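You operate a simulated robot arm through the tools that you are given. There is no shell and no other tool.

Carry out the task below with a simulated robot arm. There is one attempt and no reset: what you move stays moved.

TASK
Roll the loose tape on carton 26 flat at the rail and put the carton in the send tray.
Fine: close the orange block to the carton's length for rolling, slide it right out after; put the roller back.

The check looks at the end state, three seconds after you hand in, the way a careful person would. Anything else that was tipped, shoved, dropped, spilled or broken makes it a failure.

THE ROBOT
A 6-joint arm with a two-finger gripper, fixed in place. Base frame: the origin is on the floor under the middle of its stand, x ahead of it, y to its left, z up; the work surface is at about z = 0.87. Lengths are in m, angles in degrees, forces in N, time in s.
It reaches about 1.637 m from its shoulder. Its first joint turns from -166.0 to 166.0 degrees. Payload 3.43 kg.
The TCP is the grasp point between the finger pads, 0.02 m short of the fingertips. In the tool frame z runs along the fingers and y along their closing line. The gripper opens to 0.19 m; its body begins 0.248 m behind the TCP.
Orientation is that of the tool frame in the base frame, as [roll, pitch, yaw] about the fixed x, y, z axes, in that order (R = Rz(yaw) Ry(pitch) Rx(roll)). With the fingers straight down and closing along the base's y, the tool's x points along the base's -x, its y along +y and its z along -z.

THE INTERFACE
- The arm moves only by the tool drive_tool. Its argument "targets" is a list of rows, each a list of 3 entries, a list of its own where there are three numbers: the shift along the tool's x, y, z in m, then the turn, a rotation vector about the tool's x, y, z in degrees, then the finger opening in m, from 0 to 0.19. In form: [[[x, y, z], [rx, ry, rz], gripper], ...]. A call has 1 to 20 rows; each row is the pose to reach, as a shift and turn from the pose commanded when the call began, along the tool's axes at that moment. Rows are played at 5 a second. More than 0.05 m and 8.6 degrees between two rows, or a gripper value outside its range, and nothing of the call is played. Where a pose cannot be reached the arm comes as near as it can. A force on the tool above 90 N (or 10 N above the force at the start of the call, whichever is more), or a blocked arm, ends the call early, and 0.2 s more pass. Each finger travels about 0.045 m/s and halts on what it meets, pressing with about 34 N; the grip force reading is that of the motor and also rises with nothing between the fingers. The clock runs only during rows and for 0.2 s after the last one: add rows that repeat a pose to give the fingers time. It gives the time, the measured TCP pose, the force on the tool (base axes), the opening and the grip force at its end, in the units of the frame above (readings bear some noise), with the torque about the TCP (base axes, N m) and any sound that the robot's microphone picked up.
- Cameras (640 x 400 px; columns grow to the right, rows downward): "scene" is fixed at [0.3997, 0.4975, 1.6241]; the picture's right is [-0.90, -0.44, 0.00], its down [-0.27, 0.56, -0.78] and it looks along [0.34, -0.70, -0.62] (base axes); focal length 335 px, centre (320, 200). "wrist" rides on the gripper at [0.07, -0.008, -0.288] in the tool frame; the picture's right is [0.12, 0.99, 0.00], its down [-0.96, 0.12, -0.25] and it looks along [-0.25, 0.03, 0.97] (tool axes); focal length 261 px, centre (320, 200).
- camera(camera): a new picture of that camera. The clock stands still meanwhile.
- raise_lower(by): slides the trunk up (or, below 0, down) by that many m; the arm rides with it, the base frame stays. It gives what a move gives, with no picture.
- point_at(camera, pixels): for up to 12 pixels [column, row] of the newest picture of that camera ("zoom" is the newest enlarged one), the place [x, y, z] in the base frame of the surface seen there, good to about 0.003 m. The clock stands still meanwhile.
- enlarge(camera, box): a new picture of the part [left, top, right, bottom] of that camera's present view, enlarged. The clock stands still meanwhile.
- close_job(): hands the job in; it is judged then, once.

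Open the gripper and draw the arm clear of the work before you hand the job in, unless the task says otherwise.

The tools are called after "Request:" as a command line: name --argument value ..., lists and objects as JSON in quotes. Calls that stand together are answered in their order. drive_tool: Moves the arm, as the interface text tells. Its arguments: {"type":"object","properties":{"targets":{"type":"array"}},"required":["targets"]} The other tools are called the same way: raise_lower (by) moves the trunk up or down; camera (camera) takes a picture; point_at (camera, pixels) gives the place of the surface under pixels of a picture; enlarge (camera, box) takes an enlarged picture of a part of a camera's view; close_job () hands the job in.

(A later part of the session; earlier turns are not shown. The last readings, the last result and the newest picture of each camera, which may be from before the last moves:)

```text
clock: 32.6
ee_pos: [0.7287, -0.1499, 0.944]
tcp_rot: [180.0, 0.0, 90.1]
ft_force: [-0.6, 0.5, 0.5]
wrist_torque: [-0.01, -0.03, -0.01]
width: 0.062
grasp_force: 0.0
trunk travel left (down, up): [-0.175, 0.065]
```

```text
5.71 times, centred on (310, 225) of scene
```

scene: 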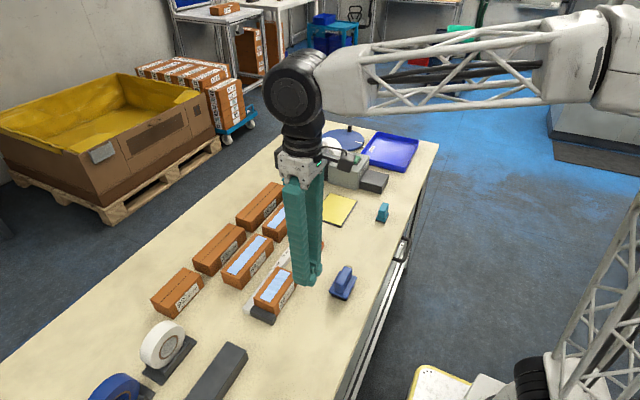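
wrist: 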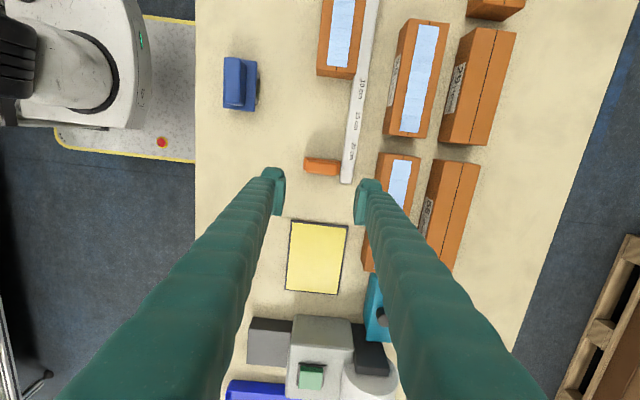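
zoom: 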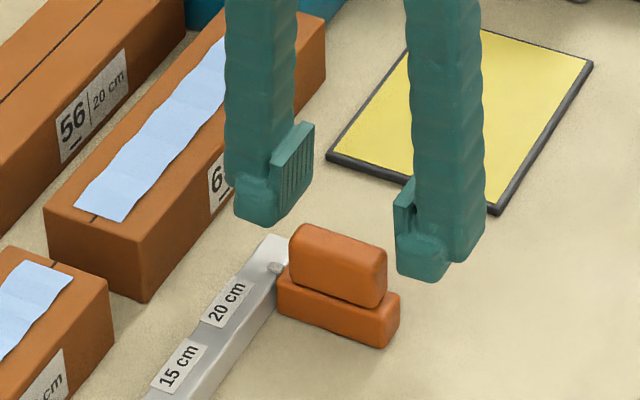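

Alignment looks good: handle lies between the pads. I descend 2.1 cm more to z≈0.923.

Request:
drive_tool --targets '[[[0, 0, 0.01], [0, 0, 0], 0.062], [[0, 0, 0.018], [0, 0, 0], 0.062], [[0, 0, 0.021], [0, 0, 0], 0.062], [[0, 0, 0.021], [0, 0, 0], 0.062]]'

Request:
enlarge --camera "wrist" --box '[260, 130, 400, 230]'

Request:
enlarge --camera "scene" --box '[270, 190, 350, 260]'

```text
clock: 33.6
ee_pos: [0.731, -0.1504, 0.9229]
tcp_rot: [180.0, 0.1, 90.0]
ft_force: [0.9, -0.1, -0.6]
wrist_torque: [0.01, 0.05, -0.04]
width: 0.0616
grasp_force: 0.1
trunk travel left (down, up): [-0.175, 0.065]
```

```text
4.00 times, centred on (330, 180) of wrist
```

zoom: 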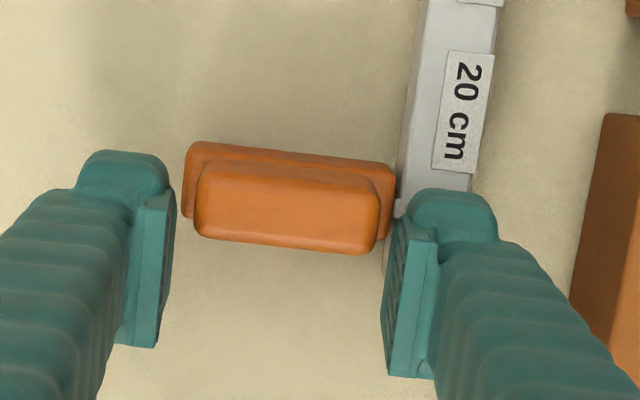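

```text
5.71 times, centred on (310, 225) of scene
```

zoom: 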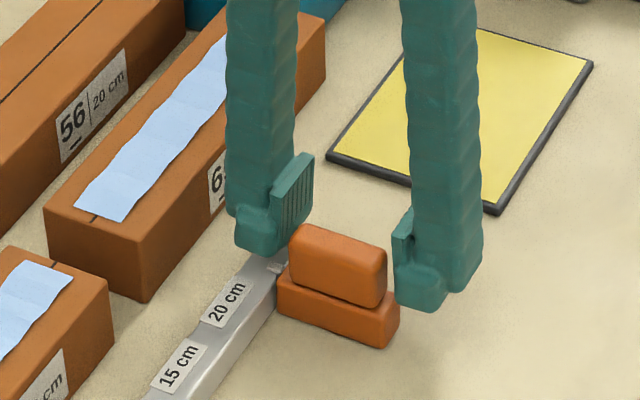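

Handle is between the tips with clearance. I close on it.

Request:
drive_tool --targets '[[[0, 0, 0], [0, 0, 0], 0.052], [[0, 0, 0], [0, 0, 0], 0.044], [[0, 0, 0], [0, 0, 0], 0.04], [[0, 0, 0], [0, 0, 0], 0.04]]'

Request:
enlarge --camera "wrist" --box '[260, 130, 400, 230]'

```text
clock: 34.6
ee_pos: [0.7299, -0.15, 0.9218]
tcp_rot: [-180.0, -0.1, 90.0]
ft_force: [-1.2, -0.5, -0.7]
wrist_torque: [-0.05, 0.01, 0.01]
width: 0.0509
grasp_force: 44.9
trunk travel left (down, up): [-0.175, 0.065]
```

```text
4.00 times, centred on (330, 180) of wrist
```

zoom: 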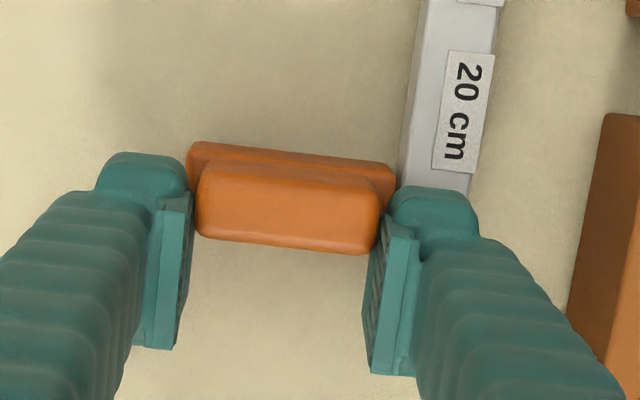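

Gripped (0.051). I slide +y 4 cm first and check that the block follows with low force.

Request:
drive_tool --targets '[[[0.005, 0, 0], [0, 0, 0], 0.04], [[0.015, 0, 0], [0, 0, 0], 0.04], [[0.028, 0, 0], [0, 0, 0], 0.04], [[0.04, 0, 0], [0, 0, 0], 0.04]]'

Request:
enlarge --camera "scene" --box '[235, 200, 345, 330]'

```text
clock: 35.6
ee_pos: [0.7295, -0.1096, 0.9225]
tcp_rot: [179.9, 0.0, 89.9]
ft_force: [5.2, 0.8, -5.6]
wrist_torque: [-0.26, 0.02, 0.02]
width: 0.0508
grasp_force: 45.1
trunk travel left (down, up): [-0.175, 0.065]
```

```text
3.08 times, centred on (290, 265) of scene
```

zoom: 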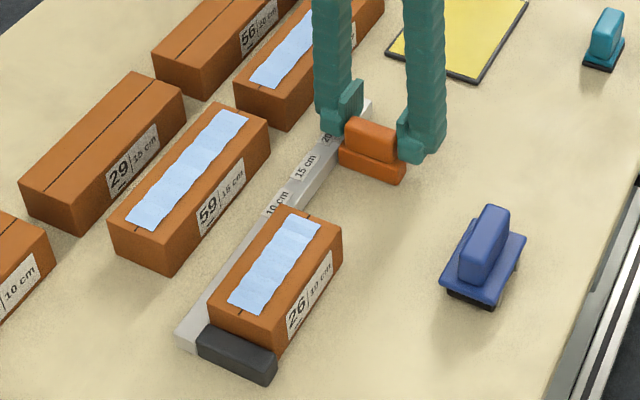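

The block follows the gripper smoothly. I slide another 8.5 cm, stopping about 1 cm short of the carton.

Request:
drive_tool --targets '[[[0.015, 0, 0], [0, 0, 0], 0.04], [[0.035, 0, 0], [0, 0, 0], 0.04], [[0.055, 0, 0], [0, 0, 0], 0.04], [[0.073, 0, 0], [0, 0, 0], 0.04], [[0.085, 0, 0], [0, 0, 0], 0.04], [[0.085, 0, 0], [0, 0, 0], 0.04]]'

Request:
enlarge --camera "scene" --box '[235, 220, 335, 330]'

Request:
enlarge --camera "wrist" --box '[260, 110, 400, 230]'

```text
clock: 37.0
ee_pos: [0.73, -0.0235, 0.9222]
tcp_rot: [179.9, 0.0, 90.0]
ft_force: [7.5, 1.5, -6.0]
wrist_torque: [-0.05, -0.06, -0.11]
width: 0.0513
grasp_force: 45.1
trunk travel left (down, up): [-0.175, 0.065]
```

```text
3.64 times, centred on (285, 275) of scene
```

zoom: 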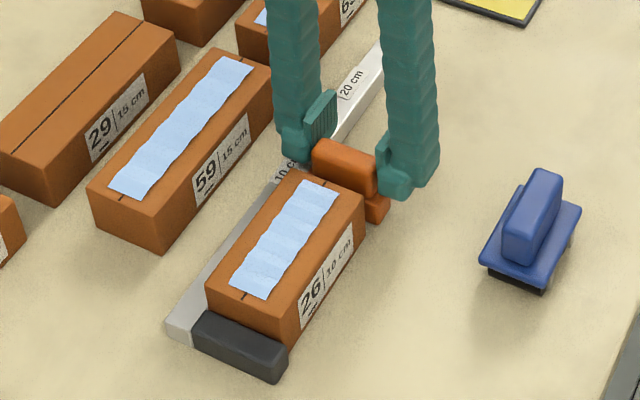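

```text
3.33 times, centred on (330, 170) of wrist
```

zoom: 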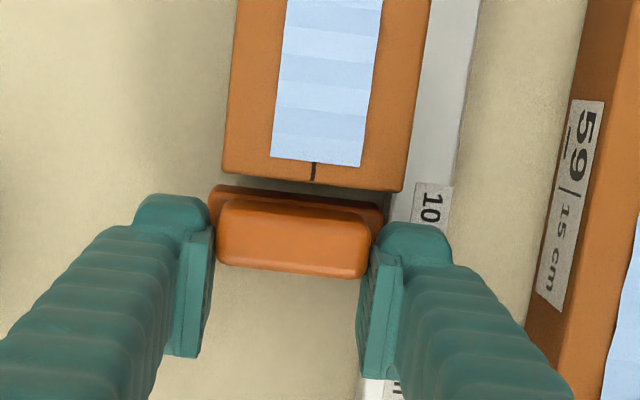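

About 1 cm remains to the carton. I advance 8 mm slowly and check force and view.

Request:
drive_tool --targets '[[[0.003, 0, 0], [0, 0, 0], 0.04], [[0.006, 0, 0], [0, 0, 0], 0.04], [[0.008, 0, 0], [0, 0, 0], 0.04], [[0.01, 0, 0], [0, 0, 0], 0.04]]'

Request:
enlarge --camera "wrist" --box '[260, 70, 400, 230]'

Request:
enlarge --camera "scene" --box '[235, 240, 335, 330]'

```text
clock: 38.0
ee_pos: [0.729, -0.0163, 0.9236]
tcp_rot: [179.9, 0.0, 90.1]
ft_force: [13.9, -36.0, -5.6]
wrist_torque: [-0.43, -0.1, -0.32]
width: 0.052
grasp_force: 45.3
trunk travel left (down, up): [-0.175, 0.065]
```

```text
2.50 times, centred on (330, 150) of wrist
```

zoom: 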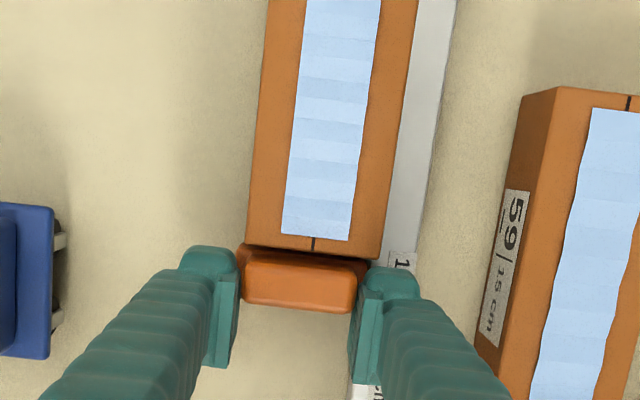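

```text
4.44 times, centred on (285, 285) of scene
```

zoom: 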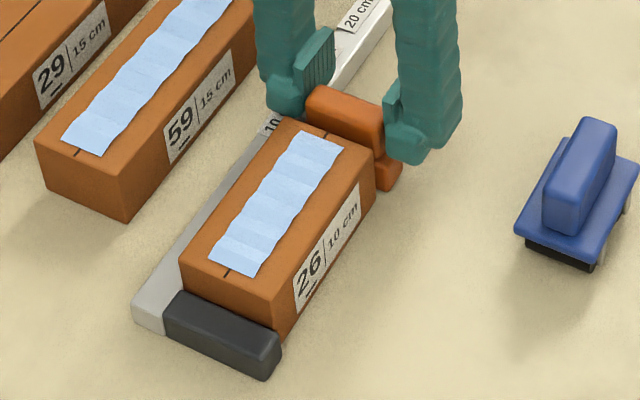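

−36 N in y: something is in firm contact. I measure whether the carton really spans stop to block.

Request:
enlarge --camera "wrist" --box '[290, 70, 370, 190]'

Request:
enlarge --camera "scene" --box '[260, 290, 310, 330]'

Request:
point_at --camera "scene" --pixels '[[277, 300], [279, 305], [283, 309], [290, 314], [298, 317], [277, 306], [320, 277], [319, 276], [322, 280], [305, 270], [310, 262], [318, 266]]'

```text
3.33 times, centred on (330, 130) of wrist
```

zoom: 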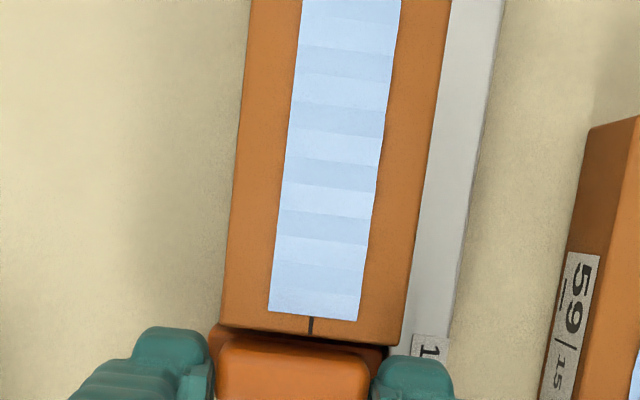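

```text
10.00 times, centred on (285, 310) of scene
```

zoom: 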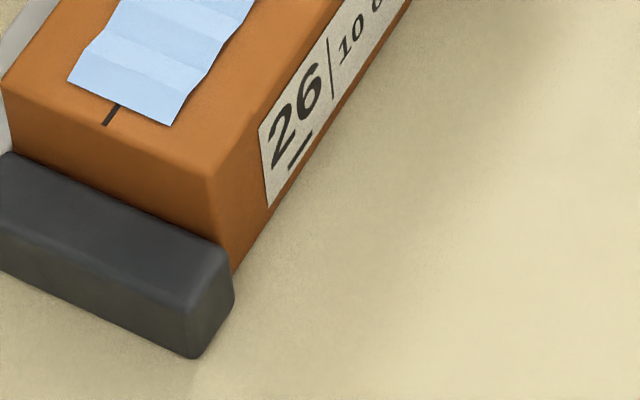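

```text
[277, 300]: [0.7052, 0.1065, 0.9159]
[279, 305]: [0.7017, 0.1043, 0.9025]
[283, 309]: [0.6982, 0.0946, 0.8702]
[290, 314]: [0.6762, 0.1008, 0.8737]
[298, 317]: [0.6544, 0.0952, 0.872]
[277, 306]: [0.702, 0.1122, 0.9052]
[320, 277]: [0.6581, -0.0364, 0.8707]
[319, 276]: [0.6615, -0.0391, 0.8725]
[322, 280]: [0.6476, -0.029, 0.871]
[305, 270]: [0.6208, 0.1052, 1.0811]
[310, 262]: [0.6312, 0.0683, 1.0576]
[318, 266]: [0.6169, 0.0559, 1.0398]
```

Request:
point_at --camera "zoom" --pixels '[[100, 150], [180, 190], [60, 130], [210, 215], [30, 155], [100, 190], [180, 225], [30, 200], [215, 165], [10, 85], [225, 200], [240, 160]]'

Request:
enlarge --camera "wrist" --box '[290, 130, 370, 190]'

Request:
point_at --camera "zoom" --pixels '[[80, 145], [260, 165], [400, 185], [90, 185], [300, 205], [400, 210], [430, 160], [440, 150], [200, 240], [450, 250], [100, 240], [350, 170]]'

```text
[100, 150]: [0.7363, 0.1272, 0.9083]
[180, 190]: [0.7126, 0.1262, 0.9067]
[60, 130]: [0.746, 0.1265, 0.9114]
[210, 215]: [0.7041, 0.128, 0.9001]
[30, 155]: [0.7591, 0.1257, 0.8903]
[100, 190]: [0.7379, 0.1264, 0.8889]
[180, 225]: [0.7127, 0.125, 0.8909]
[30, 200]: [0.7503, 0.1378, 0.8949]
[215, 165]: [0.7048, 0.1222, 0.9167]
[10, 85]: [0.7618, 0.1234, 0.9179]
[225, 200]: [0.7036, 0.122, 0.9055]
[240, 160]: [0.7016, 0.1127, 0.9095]
```

```text
6.67 times, centred on (330, 160) of wrist
```

zoom: 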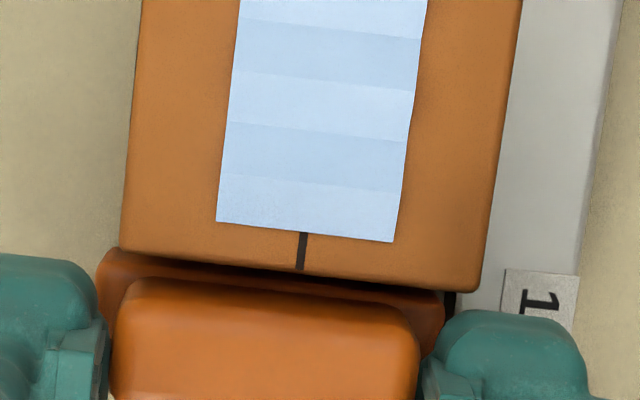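

```text
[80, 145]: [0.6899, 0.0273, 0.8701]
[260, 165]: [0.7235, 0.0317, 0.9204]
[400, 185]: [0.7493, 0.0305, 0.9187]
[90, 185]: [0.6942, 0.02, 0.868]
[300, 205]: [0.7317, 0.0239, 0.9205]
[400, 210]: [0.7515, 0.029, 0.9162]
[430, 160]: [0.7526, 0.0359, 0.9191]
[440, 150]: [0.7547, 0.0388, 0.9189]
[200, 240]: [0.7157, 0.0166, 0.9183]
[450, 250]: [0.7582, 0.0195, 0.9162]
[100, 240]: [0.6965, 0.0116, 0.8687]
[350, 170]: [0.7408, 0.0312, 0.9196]
```

Carton's +y face reads 0.1265 and the stop ~0.130, within noise. I check the block base's front edge against the carton's −y end.

Request:
point_at --camera "zoom" --pixels '[[105, 262], [200, 275], [300, 285], [435, 305], [125, 255], [200, 262], [300, 272], [430, 288], [120, 245], [475, 290], [540, 300], [450, 300]]'

Request:
enlarge --camera "scene" --box '[285, 255, 335, 295]'

```text
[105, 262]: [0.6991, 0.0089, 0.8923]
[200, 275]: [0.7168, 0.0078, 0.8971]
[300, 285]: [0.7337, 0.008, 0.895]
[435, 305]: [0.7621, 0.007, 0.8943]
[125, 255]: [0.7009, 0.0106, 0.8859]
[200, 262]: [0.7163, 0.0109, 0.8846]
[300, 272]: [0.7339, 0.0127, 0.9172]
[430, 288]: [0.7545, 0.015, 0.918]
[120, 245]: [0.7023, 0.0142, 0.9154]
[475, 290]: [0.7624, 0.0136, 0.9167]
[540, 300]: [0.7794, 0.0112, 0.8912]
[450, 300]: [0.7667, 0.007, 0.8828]
```

```text
10.00 times, centred on (310, 275) of scene
```

zoom: 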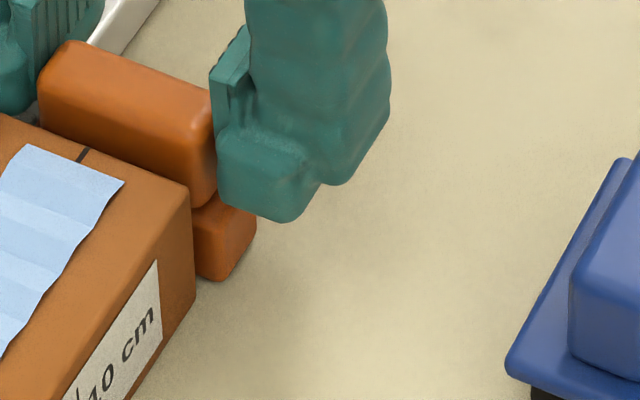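

The base front (≈0.011) and carton end (≈0.0125) touch, and the 36 N shows the carton is clamped against the stop. I relax the push by ~2 mm, then open the fingers.

Request:
drive_tool --targets '[[[-0.001, 0, 0], [0, 0, 0], 0.04], [[-0.002, 0, 0], [0, 0, 0], 0.04], [[-0.002, 0, 0], [0, 0, 0], 0.055], [[-0.002, 0, 0], [0, 0, 0], 0.07], [[-0.002, 0, 0], [0, 0, 0], 0.07]]'

Request:
enlarge --camera "wrist" --box '[260, 70, 400, 230]'

```text
clock: 39.2
ee_pos: [0.7296, -0.0165, 0.9228]
tcp_rot: [-180.0, -0.1, 90.1]
ft_force: [0.4, -0.1, 0.5]
wrist_torque: [-0.03, -0.03, -0.04]
width: 0.07
grasp_force: 0.0
trunk travel left (down, up): [-0.175, 0.065]
```

```text
2.50 times, centred on (330, 150) of wrist
```

zoom: 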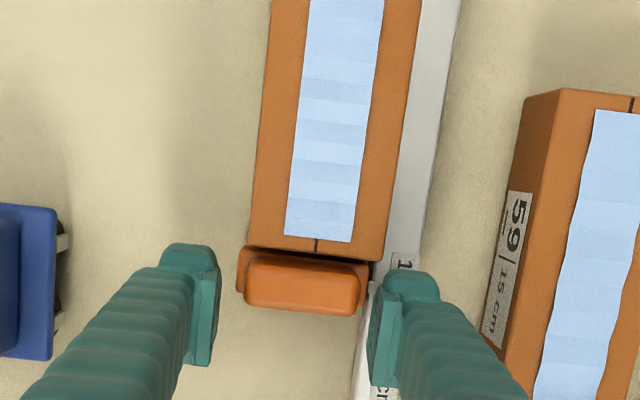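

Released with no residual force. I rise 14 cm and inspect the clamped carton from above before fetching the roller.

Request:
drive_tool --targets '[[[0, 0, -0.02], [0, 0, 0], 0.075], [[0, 0, -0.06], [0, 0, 0], 0.08], [[0, 0, -0.1], [0, 0, 0], 0.08], [[0, 0, -0.14], [0, 0, 0], 0.08], [[0, 0, -0.14], [0, 0, 0], 0.08]]'

Request:
camera --camera "wrist"

Request:
enlarge --camera "wrist" --box '[280, 80, 400, 200]'

Request:
enlarge --camera "scene" --box '[235, 240, 335, 330]'

```text
clock: 40.4
ee_pos: [0.729, -0.0201, 1.0604]
tcp_rot: [180.0, 0.1, 90.0]
ft_force: [-0.2, -0.3, -0.4]
wrist_torque: [0.0, 0.01, -0.03]
width: 0.0797
grasp_force: 0.0
trunk travel left (down, up): [-0.175, 0.065]
```

```text
taken
```

wrist: 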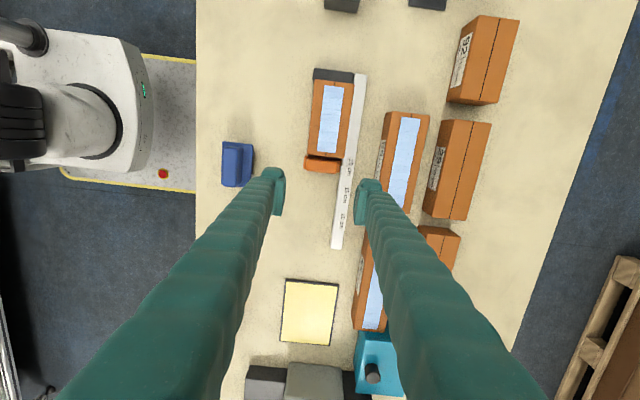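

```text
3.33 times, centred on (340, 140) of wrist
```

zoom: 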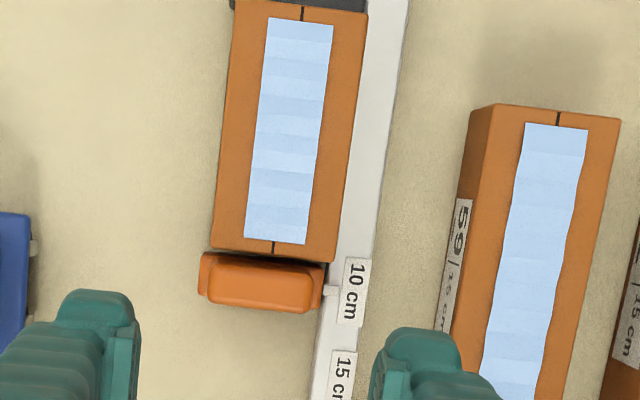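

```text
4.44 times, centred on (285, 285) of scene
```

zoom: 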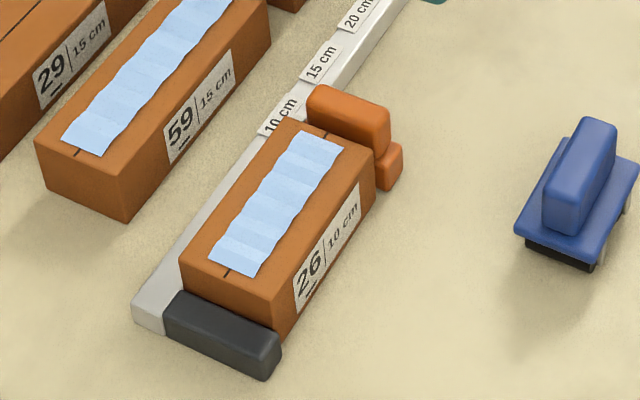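

The tab lines up with the "10 cm" label and the carton is clamped. Now the roller: I look at it closely from here (wrist 237,163).

Request:
enlarge --camera "wrist" --box '[210, 130, 270, 200]'

Request:
enlarge --camera "scene" --box '[320, 255, 370, 305]'

```text
5.71 times, centred on (240, 165) of wrist
```

zoom: 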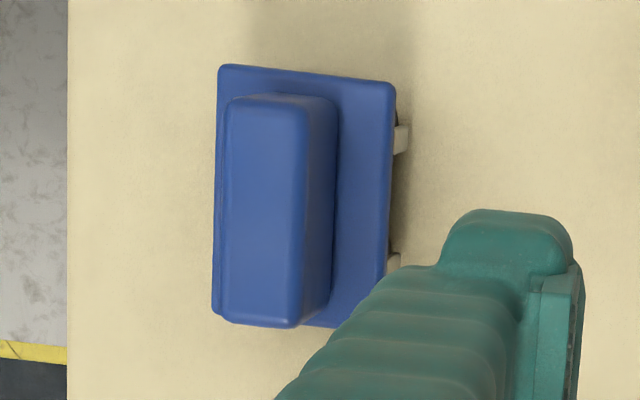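

```text
8.00 times, centred on (345, 280) of scene
```

zoom: 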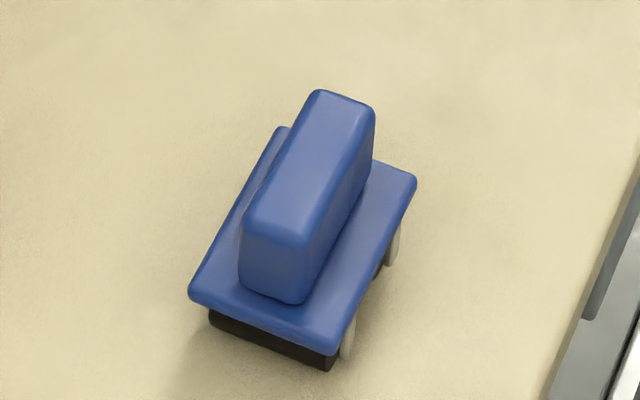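

The roller has pale wheels on axles along x, so it rolls along y. I move above its handle (0.5835, −0.0205) with fingers at 0.06 and check alignment.

Request:
drive_tool --targets '[[[0, -0.04, 0], [0, 0, 0], 0.07], [[-0.001, -0.08, 0], [0, 0, 0], 0.06], [[-0.003, -0.12, 0], [0, 0, 0], 0.06], [[-0.003, -0.1455, 0.02], [0, 0, 0], 0.06], [[-0.003, -0.1455, 0.05], [0, 0, 0], 0.06], [[-0.003, -0.1455, 0.06], [0, 0, 0], 0.06], [[-0.003, -0.1455, 0.06], [0, 0, 0], 0.06]]'

Request:
enlarge --camera "wrist" --box '[250, 120, 410, 240]'

Request:
enlarge --camera "scene" --box '[295, 220, 385, 310]'

```text
clock: 42.0
ee_pos: [0.5835, -0.0195, 0.9998]
tcp_rot: [-179.9, 0.0, 90.0]
ft_force: [0.0, 0.0, 0.8]
wrist_torque: [0.01, -0.01, 0.0]
width: 0.0601
grasp_force: 0.1
trunk travel left (down, up): [-0.175, 0.065]
```

```text
3.33 times, centred on (330, 180) of wrist
```

zoom: 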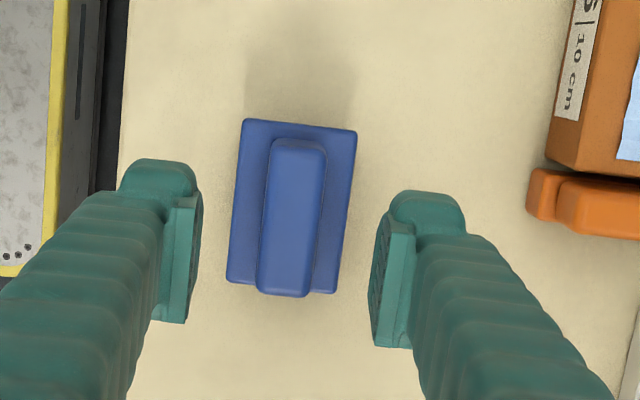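

```text
4.44 times, centred on (340, 265) of scene
```

zoom: 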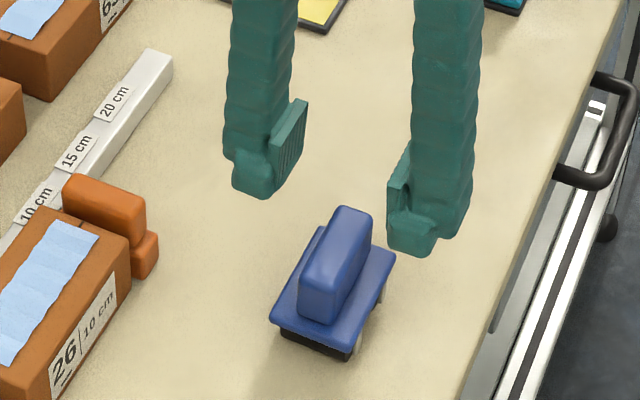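

Request:
enlarge --camera "wrist" --box '[290, 140, 350, 220]'

Request:
point_at --camera "zoom" --pixels '[[190, 120], [285, 120], [270, 330], [165, 325], [225, 220], [170, 200], [295, 200], [345, 120], [325, 330], [110, 310], [125, 100], [190, 90]]'

```text
5.00 times, centred on (320, 180) of wrist
```

zoom: 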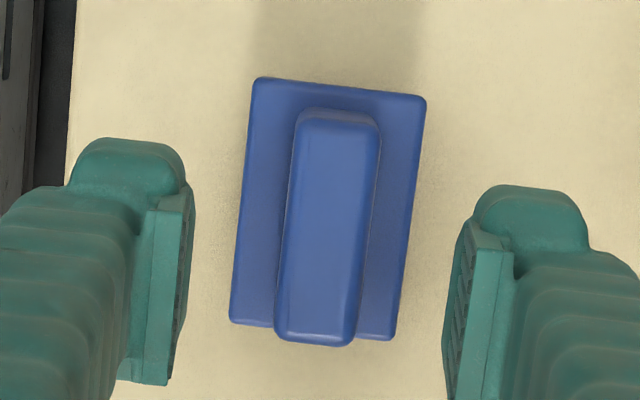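

```text
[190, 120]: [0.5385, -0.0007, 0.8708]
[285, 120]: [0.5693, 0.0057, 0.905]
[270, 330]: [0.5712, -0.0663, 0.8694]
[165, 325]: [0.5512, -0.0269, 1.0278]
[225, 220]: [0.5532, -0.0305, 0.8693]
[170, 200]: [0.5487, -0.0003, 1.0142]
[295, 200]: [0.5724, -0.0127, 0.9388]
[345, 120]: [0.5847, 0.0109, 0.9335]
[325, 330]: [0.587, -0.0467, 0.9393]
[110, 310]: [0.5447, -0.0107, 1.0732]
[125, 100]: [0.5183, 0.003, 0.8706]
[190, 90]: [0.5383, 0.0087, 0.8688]
```

Request:
point_at --camera "zoom" --pixels '[[296, 170], [374, 170], [284, 300], [360, 300], [335, 122], [315, 338], [258, 84], [424, 100], [393, 336], [234, 320], [330, 220], [400, 220]]'

```text
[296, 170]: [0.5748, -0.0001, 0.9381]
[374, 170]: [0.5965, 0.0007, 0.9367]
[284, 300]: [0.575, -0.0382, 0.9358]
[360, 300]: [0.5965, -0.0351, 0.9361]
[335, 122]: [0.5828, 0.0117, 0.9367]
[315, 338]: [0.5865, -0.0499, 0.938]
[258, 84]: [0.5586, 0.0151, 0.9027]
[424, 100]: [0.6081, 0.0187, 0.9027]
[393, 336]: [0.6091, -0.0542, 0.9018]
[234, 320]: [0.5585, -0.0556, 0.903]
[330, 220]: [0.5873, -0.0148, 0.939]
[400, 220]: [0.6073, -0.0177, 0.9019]
```

Handle center is (0.585, −0.019), plate top 0.9025. I descend to z≈0.927 around the handle and close.

Request:
drive_tool --targets '[[[0, 0.001, 0.025], [0, 0, 0], 0.06], [[0, 0.001, 0.05], [0, 0, 0], 0.06], [[0, 0.001, 0.065], [0, 0, 0], 0.055], [[0, 0.001, 0.073], [0, 0, 0], 0.05], [[0, 0.001, 0.073], [0, 0, 0], 0.05]]'

Request:
enlarge --camera "scene" --box '[305, 240, 375, 310]'

```text
clock: 43.2
ee_pos: [0.5833, -0.0203, 0.9281]
tcp_rot: [180.0, 0.0, 90.1]
ft_force: [-0.5, 0.1, -0.8]
wrist_torque: [0.02, -0.01, -0.01]
width: 0.0499
grasp_force: 0.1
trunk travel left (down, up): [-0.175, 0.065]
```

```text
5.71 times, centred on (340, 275) of scene
```

zoom: 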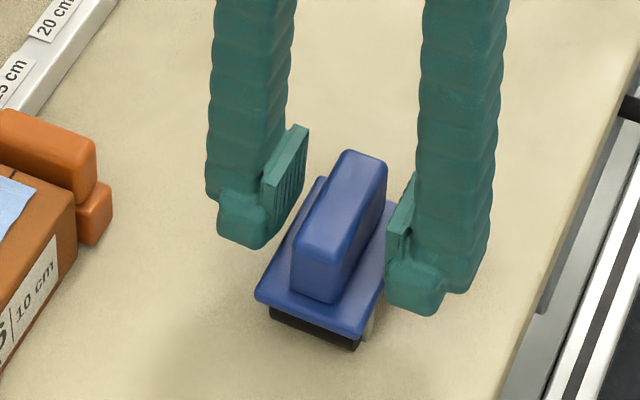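

Tips flank the handle just above the plate. I close on the handle.

Request:
drive_tool --targets '[[[0, 0.001, 0], [0, 0, 0], 0.035], [[0, 0.001, 0], [0, 0, 0], 0.02], [[0, 0.001, 0], [0, 0, 0], 0.012], [[0, 0.001, 0], [0, 0, 0], 0.012], [[0, 0.001, 0], [0, 0, 0], 0.012]]'

Request:
enlarge --camera "scene" --box '[305, 240, 375, 310]'

Request:
enlarge --camera "wrist" --box '[270, 130, 370, 230]'

```text
clock: 44.4
ee_pos: [0.5845, -0.0208, 0.928]
tcp_rot: [180.0, 0.1, 90.0]
ft_force: [0.5, 0.5, -0.1]
wrist_torque: [0.01, 0.01, 0.0]
width: 0.0231
grasp_force: 34.4
trunk travel left (down, up): [-0.175, 0.065]
```

```text
5.71 times, centred on (340, 275) of scene
```

zoom: 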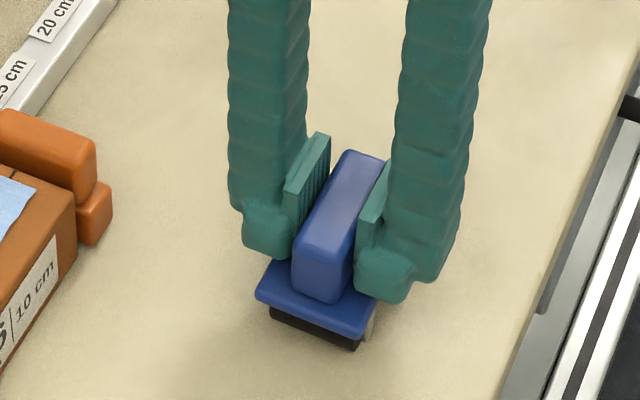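

```text
4.00 times, centred on (320, 180) of wrist
```

zoom: 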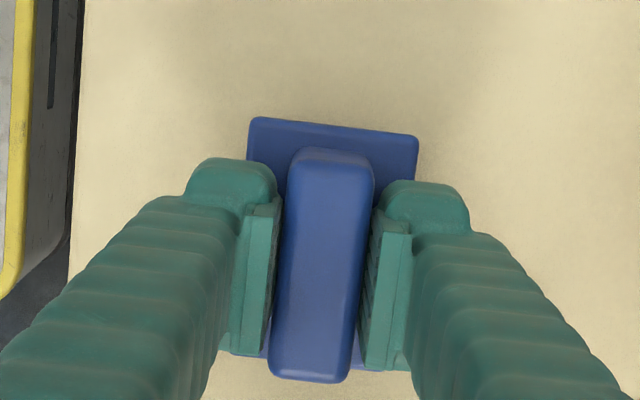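

Gripped at 0.023. For a solid press I want the tips resting on the plate, so I open slightly, lower in 1 mm steps and watch Fz.

Request:
drive_tool --targets '[[[0, 0, 0], [0, 0, 0], 0.03], [[0, 0, 0.001], [0, 0, 0], 0.03], [[0, 0, 0.002], [0, 0, 0], 0.03], [[0, 0, 0.003], [0, 0, 0], 0.03]]'

```text
clock: 45.4
ee_pos: [0.5845, -0.0203, 0.9263]
tcp_rot: [179.9, 0.0, 90.0]
ft_force: [-1.0, 0.1, 0.8]
wrist_torque: [0.01, -0.03, 0.04]
width: 0.0299
grasp_force: 0.1
trunk travel left (down, up): [-0.175, 0.065]
```

No contact yet; I go 3 mm further down in 1 mm steps.

Request:
drive_tool --targets '[[[0, 0, 0.001], [0, 0, 0], 0.03], [[0, 0, 0.002], [0, 0, 0], 0.03]]'

Request:
enlarge --camera "scene" --box '[305, 240, 375, 310]'

```text
clock: 46.0
ee_pos: [0.5856, -0.0191, 0.9243]
tcp_rot: [-180.0, 0.0, 90.0]
ft_force: [1.8, 0.1, 0.0]
wrist_torque: [0.04, 0.04, 0.02]
width: 0.0299
grasp_force: 0.1
trunk travel left (down, up): [-0.175, 0.065]
```

```text
5.71 times, centred on (340, 275) of scene
```

zoom: 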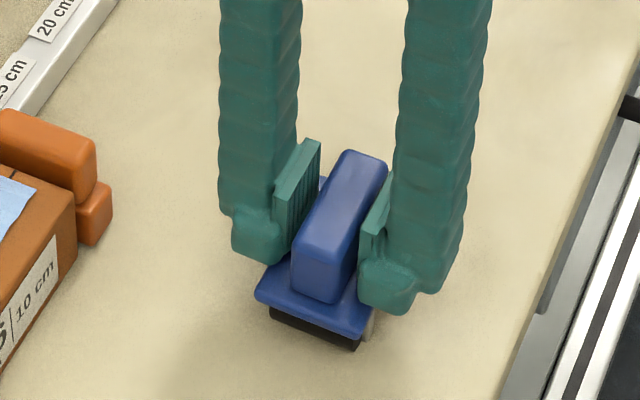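

Still no contact; two more 1 mm steps.

Request:
drive_tool --targets '[[[0, 0, 0.001], [0, 0, 0], 0.03], [[0, 0, 0.002], [0, 0, 0], 0.03]]'

```text
clock: 46.6
ee_pos: [0.5859, -0.0188, 0.9214]
tcp_rot: [180.0, -0.1, 90.0]
ft_force: [-0.2, -0.1, 15.6]
wrist_torque: [0.02, 0.21, 0.0]
width: 0.0305
grasp_force: 0.2
trunk travel left (down, up): [-0.175, 0.065]
```

15.6 N: tips are on the plate at z≈0.9215. I back off 1 mm and close on the handle.

Request:
drive_tool --targets '[[[0, 0, -0.001], [0, 0, 0], 0.03], [[0, 0, -0.001], [0, 0, 0], 0.018], [[0, 0, -0.001], [0, 0, 0], 0.012], [[0, 0, -0.001], [0, 0, 0], 0.012]]'

```text
clock: 47.6
ee_pos: [0.5838, -0.0193, 0.9233]
tcp_rot: [180.0, 0.0, 90.0]
ft_force: [0.1, 0.7, -1.5]
wrist_torque: [0.02, 0.01, 0.0]
width: 0.0229
grasp_force: 33.9
trunk travel left (down, up): [-0.175, 0.065]
```

Gripped at (0.5845, −0.0195, 0.923) – I note this as the roller's home pose. I lift it 10 cm and look at its underside.

Request:
drive_tool --targets '[[[0, 0, -0.01], [0, 0, 0], 0.012], [[0, 0, -0.04], [0, 0, 0], 0.012], [[0, 0, -0.08], [0, 0, 0], 0.012], [[0, 0, -0.11], [0, 0, 0], 0.012], [[0, 0, -0.11], [0, 0, 0], 0.012]]'

Request:
camera --camera "scene"

Request:
enlarge --camera "scene" --box '[290, 190, 390, 290]'

```text
clock: 48.8
ee_pos: [0.5847, -0.0209, 1.035]
tcp_rot: [-180.0, 0.1, 90.0]
ft_force: [0.0, -0.2, -1.6]
wrist_torque: [-0.01, 0.0, -0.02]
width: 0.023
grasp_force: 34.0
trunk travel left (down, up): [-0.175, 0.065]
```

```text
taken
```

scene: 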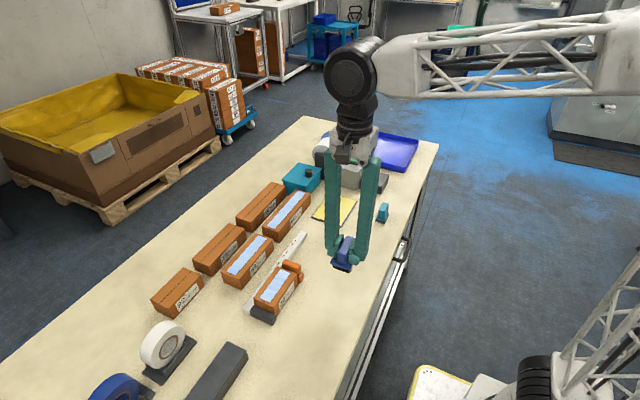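

```text
4.00 times, centred on (340, 240) of scene
```

zoom: 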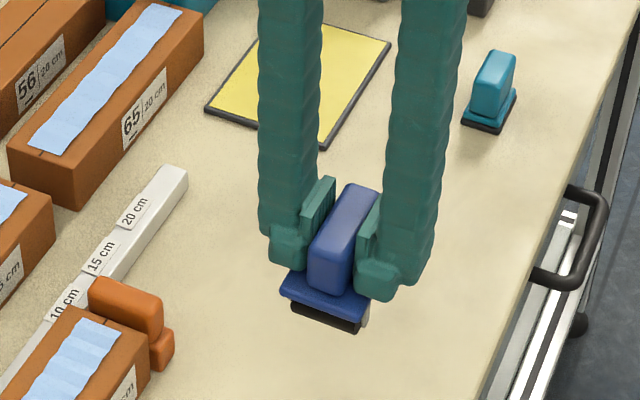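

I raise it higher so the scene camera sees its side and wheels at a flatter angle.

Request:
drive_tool --targets '[[[0, 0, -0.05], [0, 0, 0], 0.012], [[0, 0, -0.1], [0, 0, 0], 0.012], [[0, 0, -0.15], [0, 0, 0], 0.012], [[0, 0, -0.2], [0, 0, 0], 0.012], [[0, 0, -0.25], [0, 0, 0], 0.012], [[0, 0, -0.3], [0, 0, 0], 0.012], [[0, 0, -0.3], [0, 0, 0], 0.012]]'

Request:
camera --camera "scene"

```text
clock: 50.4
ee_pos: [0.5886, -0.0193, 1.3318]
tcp_rot: [180.0, 0.0, 90.0]
ft_force: [0.2, 0.5, -1.9]
wrist_torque: [-0.03, 0.02, 0.01]
width: 0.0227
grasp_force: 33.7
trunk travel left (down, up): [-0.175, 0.065]
```

```text
taken
```

scene: 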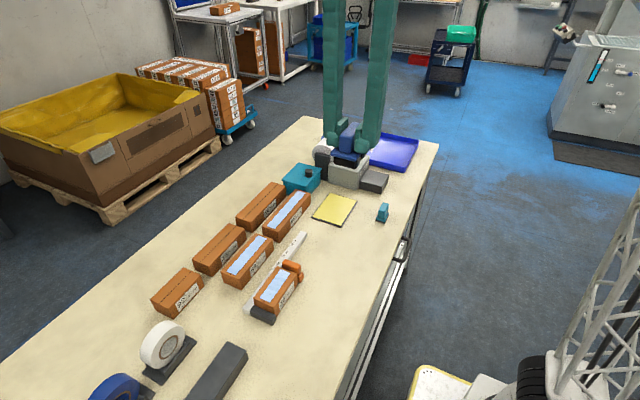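

Request:
enlarge --camera "scene" --box '[310, 110, 390, 180]'

```text
5.71 times, centred on (350, 145) of scene
```

zoom: 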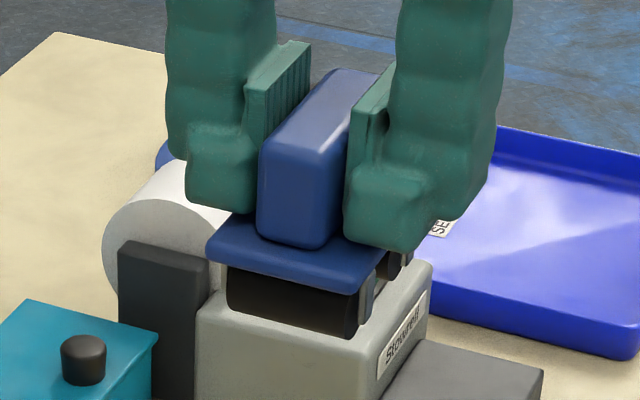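

Two black rollers (axes along x) sit under the plate, one near each y end. I measure where they are relative to the plate.

Request:
point_at --camera "zoom" --pixels '[[290, 295], [250, 300], [335, 310], [300, 270], [355, 320], [350, 338], [240, 312], [370, 290], [392, 270], [408, 260], [310, 255], [225, 245]]'

Request:
enlarge --camera "scene" --box '[330, 140, 370, 175]'

```text
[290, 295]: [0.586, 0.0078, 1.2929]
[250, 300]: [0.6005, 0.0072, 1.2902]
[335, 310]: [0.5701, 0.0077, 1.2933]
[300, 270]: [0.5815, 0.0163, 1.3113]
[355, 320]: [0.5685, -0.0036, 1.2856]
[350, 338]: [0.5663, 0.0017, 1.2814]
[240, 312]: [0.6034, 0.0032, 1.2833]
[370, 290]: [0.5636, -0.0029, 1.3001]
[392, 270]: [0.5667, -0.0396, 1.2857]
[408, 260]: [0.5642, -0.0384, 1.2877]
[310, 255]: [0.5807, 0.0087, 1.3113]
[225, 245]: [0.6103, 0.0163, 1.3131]
```

```text
11.43 times, centred on (350, 158) of scene
```

zoom: 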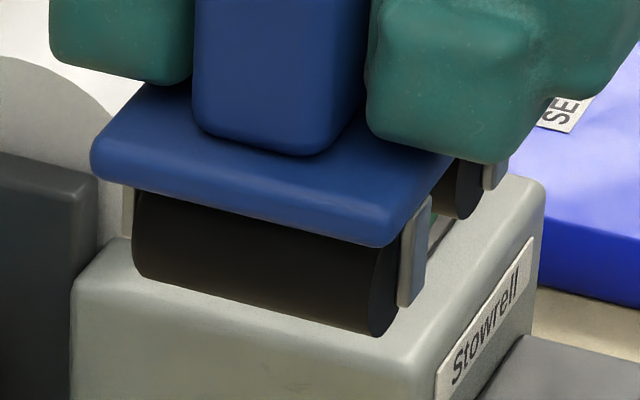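

Rollers are at about ±1.7 cm from the handle centre, radius ~1.2 cm, 3.8 cm wide. I carry the roller over carton 26 to about (0.734, 0.07, 1.05).

Request:
drive_tool --targets '[[[0.0112, 0.0184, 0.035], [0, 0, 0], 0.012], [[0.0224, 0.0369, 0.07], [0, 0, 0], 0.012], [[0.0336, 0.0553, 0.105], [0, 0, 0], 0.012], [[0.0448, 0.0738, 0.14], [0, 0, 0], 0.012], [[0.056, 0.0922, 0.175], [0, 0, 0], 0.012], [[0.0671, 0.1106, 0.21], [0, 0, 0], 0.012], [[0.0783, 0.1291, 0.245], [0, 0, 0], 0.012], [[0.0895, 0.1475, 0.28], [0, 0, 0], 0.012], [[0.0895, 0.1475, 0.28], [0, 0, 0], 0.012], [[0.0895, 0.1475, 0.28], [0, 0, 0], 0.012]]'

Request:
enlarge --camera "wrist" --box '[250, 80, 410, 240]'

Request:
enlarge --camera "scene" --box '[220, 190, 340, 330]'

```text
clock: 52.6
ee_pos: [0.7379, 0.0739, 1.0545]
tcp_rot: [-180.0, 0.0, 90.0]
ft_force: [0.2, -0.2, -3.7]
wrist_torque: [-0.02, -0.04, 0.03]
width: 0.0228
grasp_force: 33.5
trunk travel left (down, up): [-0.175, 0.065]
```

```text
2.50 times, centred on (330, 160) of wrist
```

zoom: 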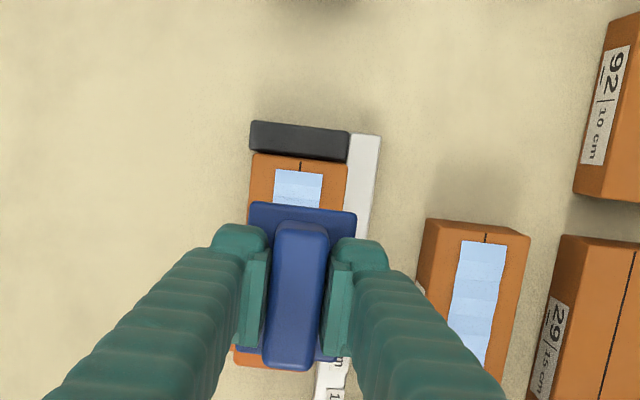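

```text
2.86 times, centred on (280, 260) of scene
```

zoom: 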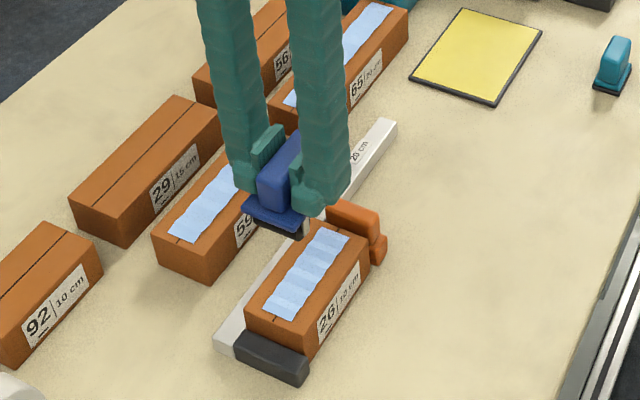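

I check tape and carton edges from this wrist zoom against the TCP (0.738, 0.074).

Request:
enlarge --camera "wrist" --box '[330, 120, 400, 170]'

Request:
enlarge --camera "wrist" --box '[290, 120, 360, 190]'

Request:
point_at --camera "zoom" --pixels '[[260, 160], [400, 165], [200, 100], [460, 130], [270, 150], [395, 158], [330, 120], [210, 200], [490, 150], [300, 90], [330, 95], [530, 180]]'

```text
8.00 times, centred on (365, 145) of wrist
```

zoom: 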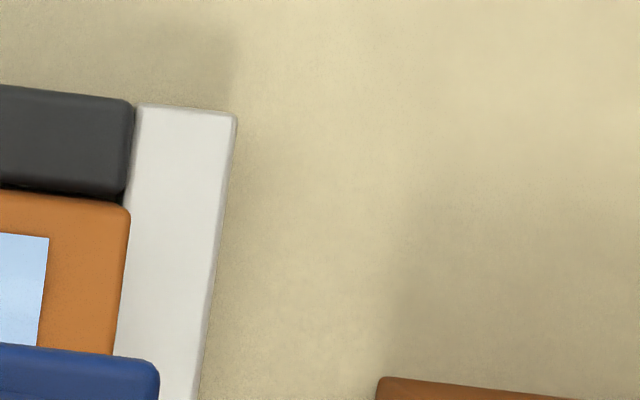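

```text
5.71 times, centred on (325, 155) of wrist
```

zoom: 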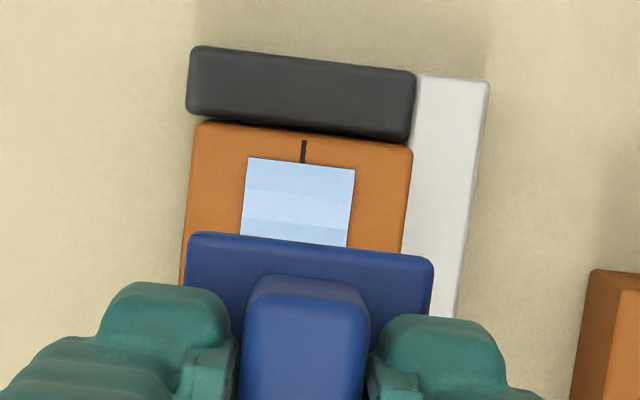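

```text
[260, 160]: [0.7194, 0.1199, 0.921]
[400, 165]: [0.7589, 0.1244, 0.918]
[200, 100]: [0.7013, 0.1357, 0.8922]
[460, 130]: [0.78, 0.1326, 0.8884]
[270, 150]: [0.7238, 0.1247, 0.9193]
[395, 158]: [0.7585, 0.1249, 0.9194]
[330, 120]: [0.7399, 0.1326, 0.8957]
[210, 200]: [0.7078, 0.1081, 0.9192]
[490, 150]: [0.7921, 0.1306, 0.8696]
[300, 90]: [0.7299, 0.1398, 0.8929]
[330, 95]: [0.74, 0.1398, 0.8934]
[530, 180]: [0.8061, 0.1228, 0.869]
```

Request:
point_at --camera "zoom" --pixels '[[192, 245], [430, 270], [310, 290], [256, 330], [360, 330], [200, 235], [425, 258], [247, 165], [353, 172], [345, 240], [243, 230], [300, 250]]'

```text
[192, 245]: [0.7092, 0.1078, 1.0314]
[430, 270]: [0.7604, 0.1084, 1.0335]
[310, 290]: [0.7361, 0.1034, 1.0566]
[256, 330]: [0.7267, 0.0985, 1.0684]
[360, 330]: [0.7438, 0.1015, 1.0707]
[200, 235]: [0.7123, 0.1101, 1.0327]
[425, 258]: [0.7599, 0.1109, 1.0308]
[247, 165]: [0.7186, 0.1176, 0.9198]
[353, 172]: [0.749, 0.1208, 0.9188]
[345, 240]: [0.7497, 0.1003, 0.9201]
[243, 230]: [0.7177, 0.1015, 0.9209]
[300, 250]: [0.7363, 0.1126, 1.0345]
```

Plate centre is (0.735, 0.0735); tape centre x≈0.7335. I shift −1.5 mm in x and lower to just above the tape (z≈0.979).

Request:
drive_tool --targets '[[[0, -0.0015, 0.03], [0, 0, 0], 0.012], [[0, -0.0015, 0.055], [0, 0, 0], 0.012], [[0, -0.0015, 0.07], [0, 0, 0], 0.012], [[0, -0.0015, 0.0755], [0, 0, 0], 0.012], [[0, -0.0015, 0.0755], [0, 0, 0], 0.012]]'

Request:
enlarge --camera "scene" --box '[230, 220, 330, 320]'

```text
clock: 53.8
ee_pos: [0.732, 0.0713, 0.9764]
tcp_rot: [-179.9, -0.1, 90.0]
ft_force: [0.0, 0.9, -2.0]
wrist_torque: [-0.02, -0.03, -0.01]
width: 0.023
grasp_force: 34.1
trunk travel left (down, up): [-0.175, 0.065]
```

```text
4.00 times, centred on (280, 270) of scene
```

zoom: 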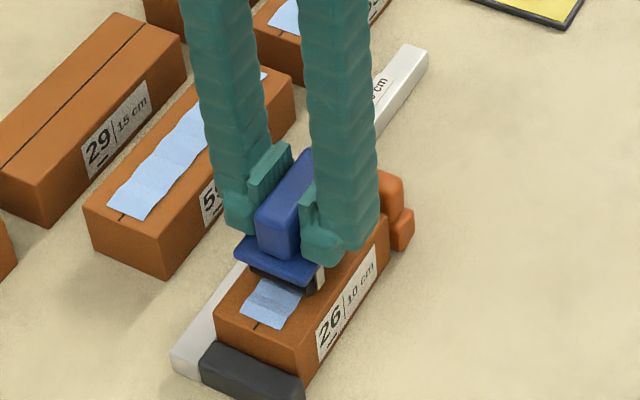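

The roller hovers a few mm above the tape. I lower in 1 mm steps looking for Fz of contact.

Request:
drive_tool --targets '[[[0, 0, 0.0015], [0, 0, 0], 0.012], [[0, 0, 0.003], [0, 0, 0], 0.012], [[0, 0, 0.004], [0, 0, 0], 0.012]]'

```text
clock: 54.6
ee_pos: [0.7312, 0.0709, 0.9739]
tcp_rot: [-180.0, -0.1, 90.0]
ft_force: [-0.6, 1.1, -1.9]
wrist_torque: [-0.02, 0.04, -0.02]
width: 0.0229
grasp_force: 33.6
trunk travel left (down, up): [-0.175, 0.065]
```

Not yet in contact; 2 mm more in 1 mm steps.

Request:
drive_tool --targets '[[[0, 0, 0.001], [0, 0, 0], 0.012], [[0, 0, 0.002], [0, 0, 0], 0.012]]'

```text
clock: 55.2
ee_pos: [0.7306, 0.0695, 0.9732]
tcp_rot: [-180.0, -0.1, 90.0]
ft_force: [0.2, 0.2, -1.8]
wrist_torque: [-0.03, 0.03, -0.01]
width: 0.0226
grasp_force: 34.2
trunk travel left (down, up): [-0.175, 0.065]
```

Request:
enlarge --camera "scene" --box '[260, 260, 320, 320]'

Request:
drive_tool --targets '[[[0, 0, 0.001], [0, 0, 0], 0.012], [[0, 0, 0.0015], [0, 0, 0], 0.012]]'

```text
6.67 times, centred on (290, 290) of scene
```

zoom: 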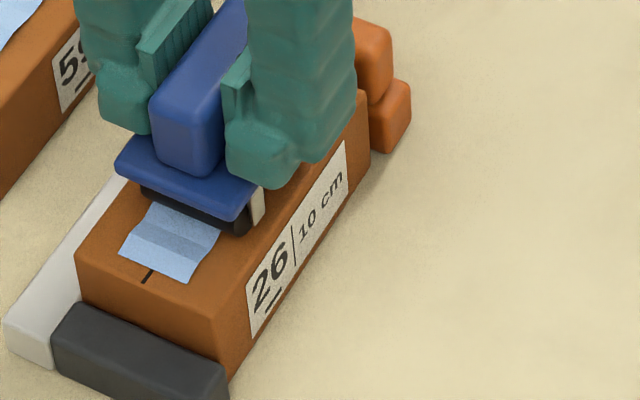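

```text
clock: 55.8
ee_pos: [0.7311, 0.0701, 0.9709]
tcp_rot: [179.8, 0.1, 90.0]
ft_force: [-0.8, -0.7, 8.0]
wrist_torque: [0.04, 0.09, 0.01]
width: 0.0227
grasp_force: 34.2
trunk travel left (down, up): [-0.175, 0.065]
```

Contact: Fz went from −1.9 to +8 N. In the zoom the roller's +x end is only ~2 mm past the tape's +x edge, so I lift 3 mm, shift +2 mm in x, and press down to about 20 N.

Request:
drive_tool --targets '[[[0, 0, -0.003], [0, 0, 0], 0.012], [[0, 0.002, -0.003], [0, 0, 0], 0.012], [[0, 0.002, -0.001], [0, 0, 0], 0.012], [[0, 0.002, 0.0], [0, 0, 0], 0.012], [[0, 0.002, 0.0008], [0, 0, 0], 0.012], [[0, 0.002, 0.0008], [0, 0, 0], 0.012]]'

Request:
enlarge --camera "scene" --box '[260, 260, 320, 320]'

```text
clock: 57.2
ee_pos: [0.7346, 0.0702, 0.9695]
tcp_rot: [179.8, 0.0, 90.0]
ft_force: [2.4, 0.3, 15.0]
wrist_torque: [-0.03, -0.01, 0.0]
width: 0.0226
grasp_force: 34.6
trunk travel left (down, up): [-0.175, 0.065]
```

```text
6.67 times, centred on (290, 290) of scene
```

zoom: 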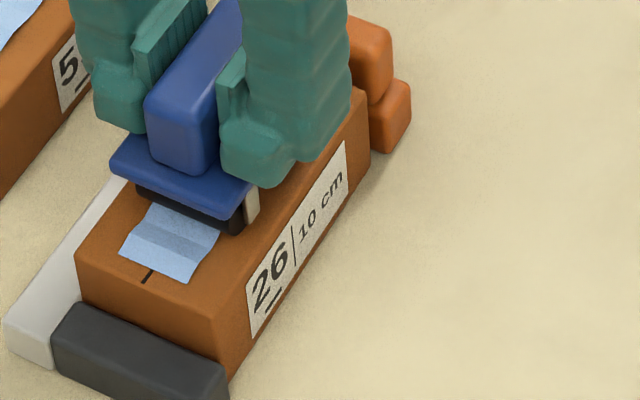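

Pressed at ~17 N net and centred. I press 0.5 mm more and roll +y by 32 mm slowly.

Request:
drive_tool --targets '[[[0, 0, 0.0006], [0, 0, 0], 0.012], [[0.004, 0, 0.0006], [0, 0, 0], 0.012], [[0.008, 0, 0.0006], [0, 0, 0], 0.012], [[0.012, 0, 0.0006], [0, 0, 0], 0.012], [[0.016, 0, 0.0006], [0, 0, 0], 0.012], [[0.02, 0, 0.0006], [0, 0, 0], 0.012], [[0.024, 0, 0.0006], [0, 0, 0], 0.012], [[0.028, 0, 0.0006], [0, 0, 0], 0.012], [[0.032, 0, 0.0006], [0, 0, 0], 0.012], [[0.032, 0, 0.0006], [0, 0, 0], 0.012]]'

Request:
enlarge --camera "scene" --box '[250, 240, 330, 320]'

```text
clock: 59.4
ee_pos: [0.7334, 0.1012, 0.969]
tcp_rot: [179.9, 0.0, 90.1]
ft_force: [-5.2, 1.9, 45.8]
wrist_torque: [-0.07, 0.28, -0.04]
width: 0.0227
grasp_force: 34.4
trunk travel left (down, up): [-0.175, 0.065]
```

```text
5.00 times, centred on (290, 280) of scene
```

zoom: 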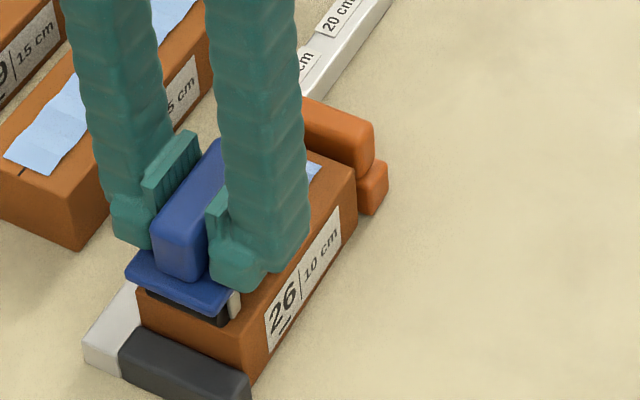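

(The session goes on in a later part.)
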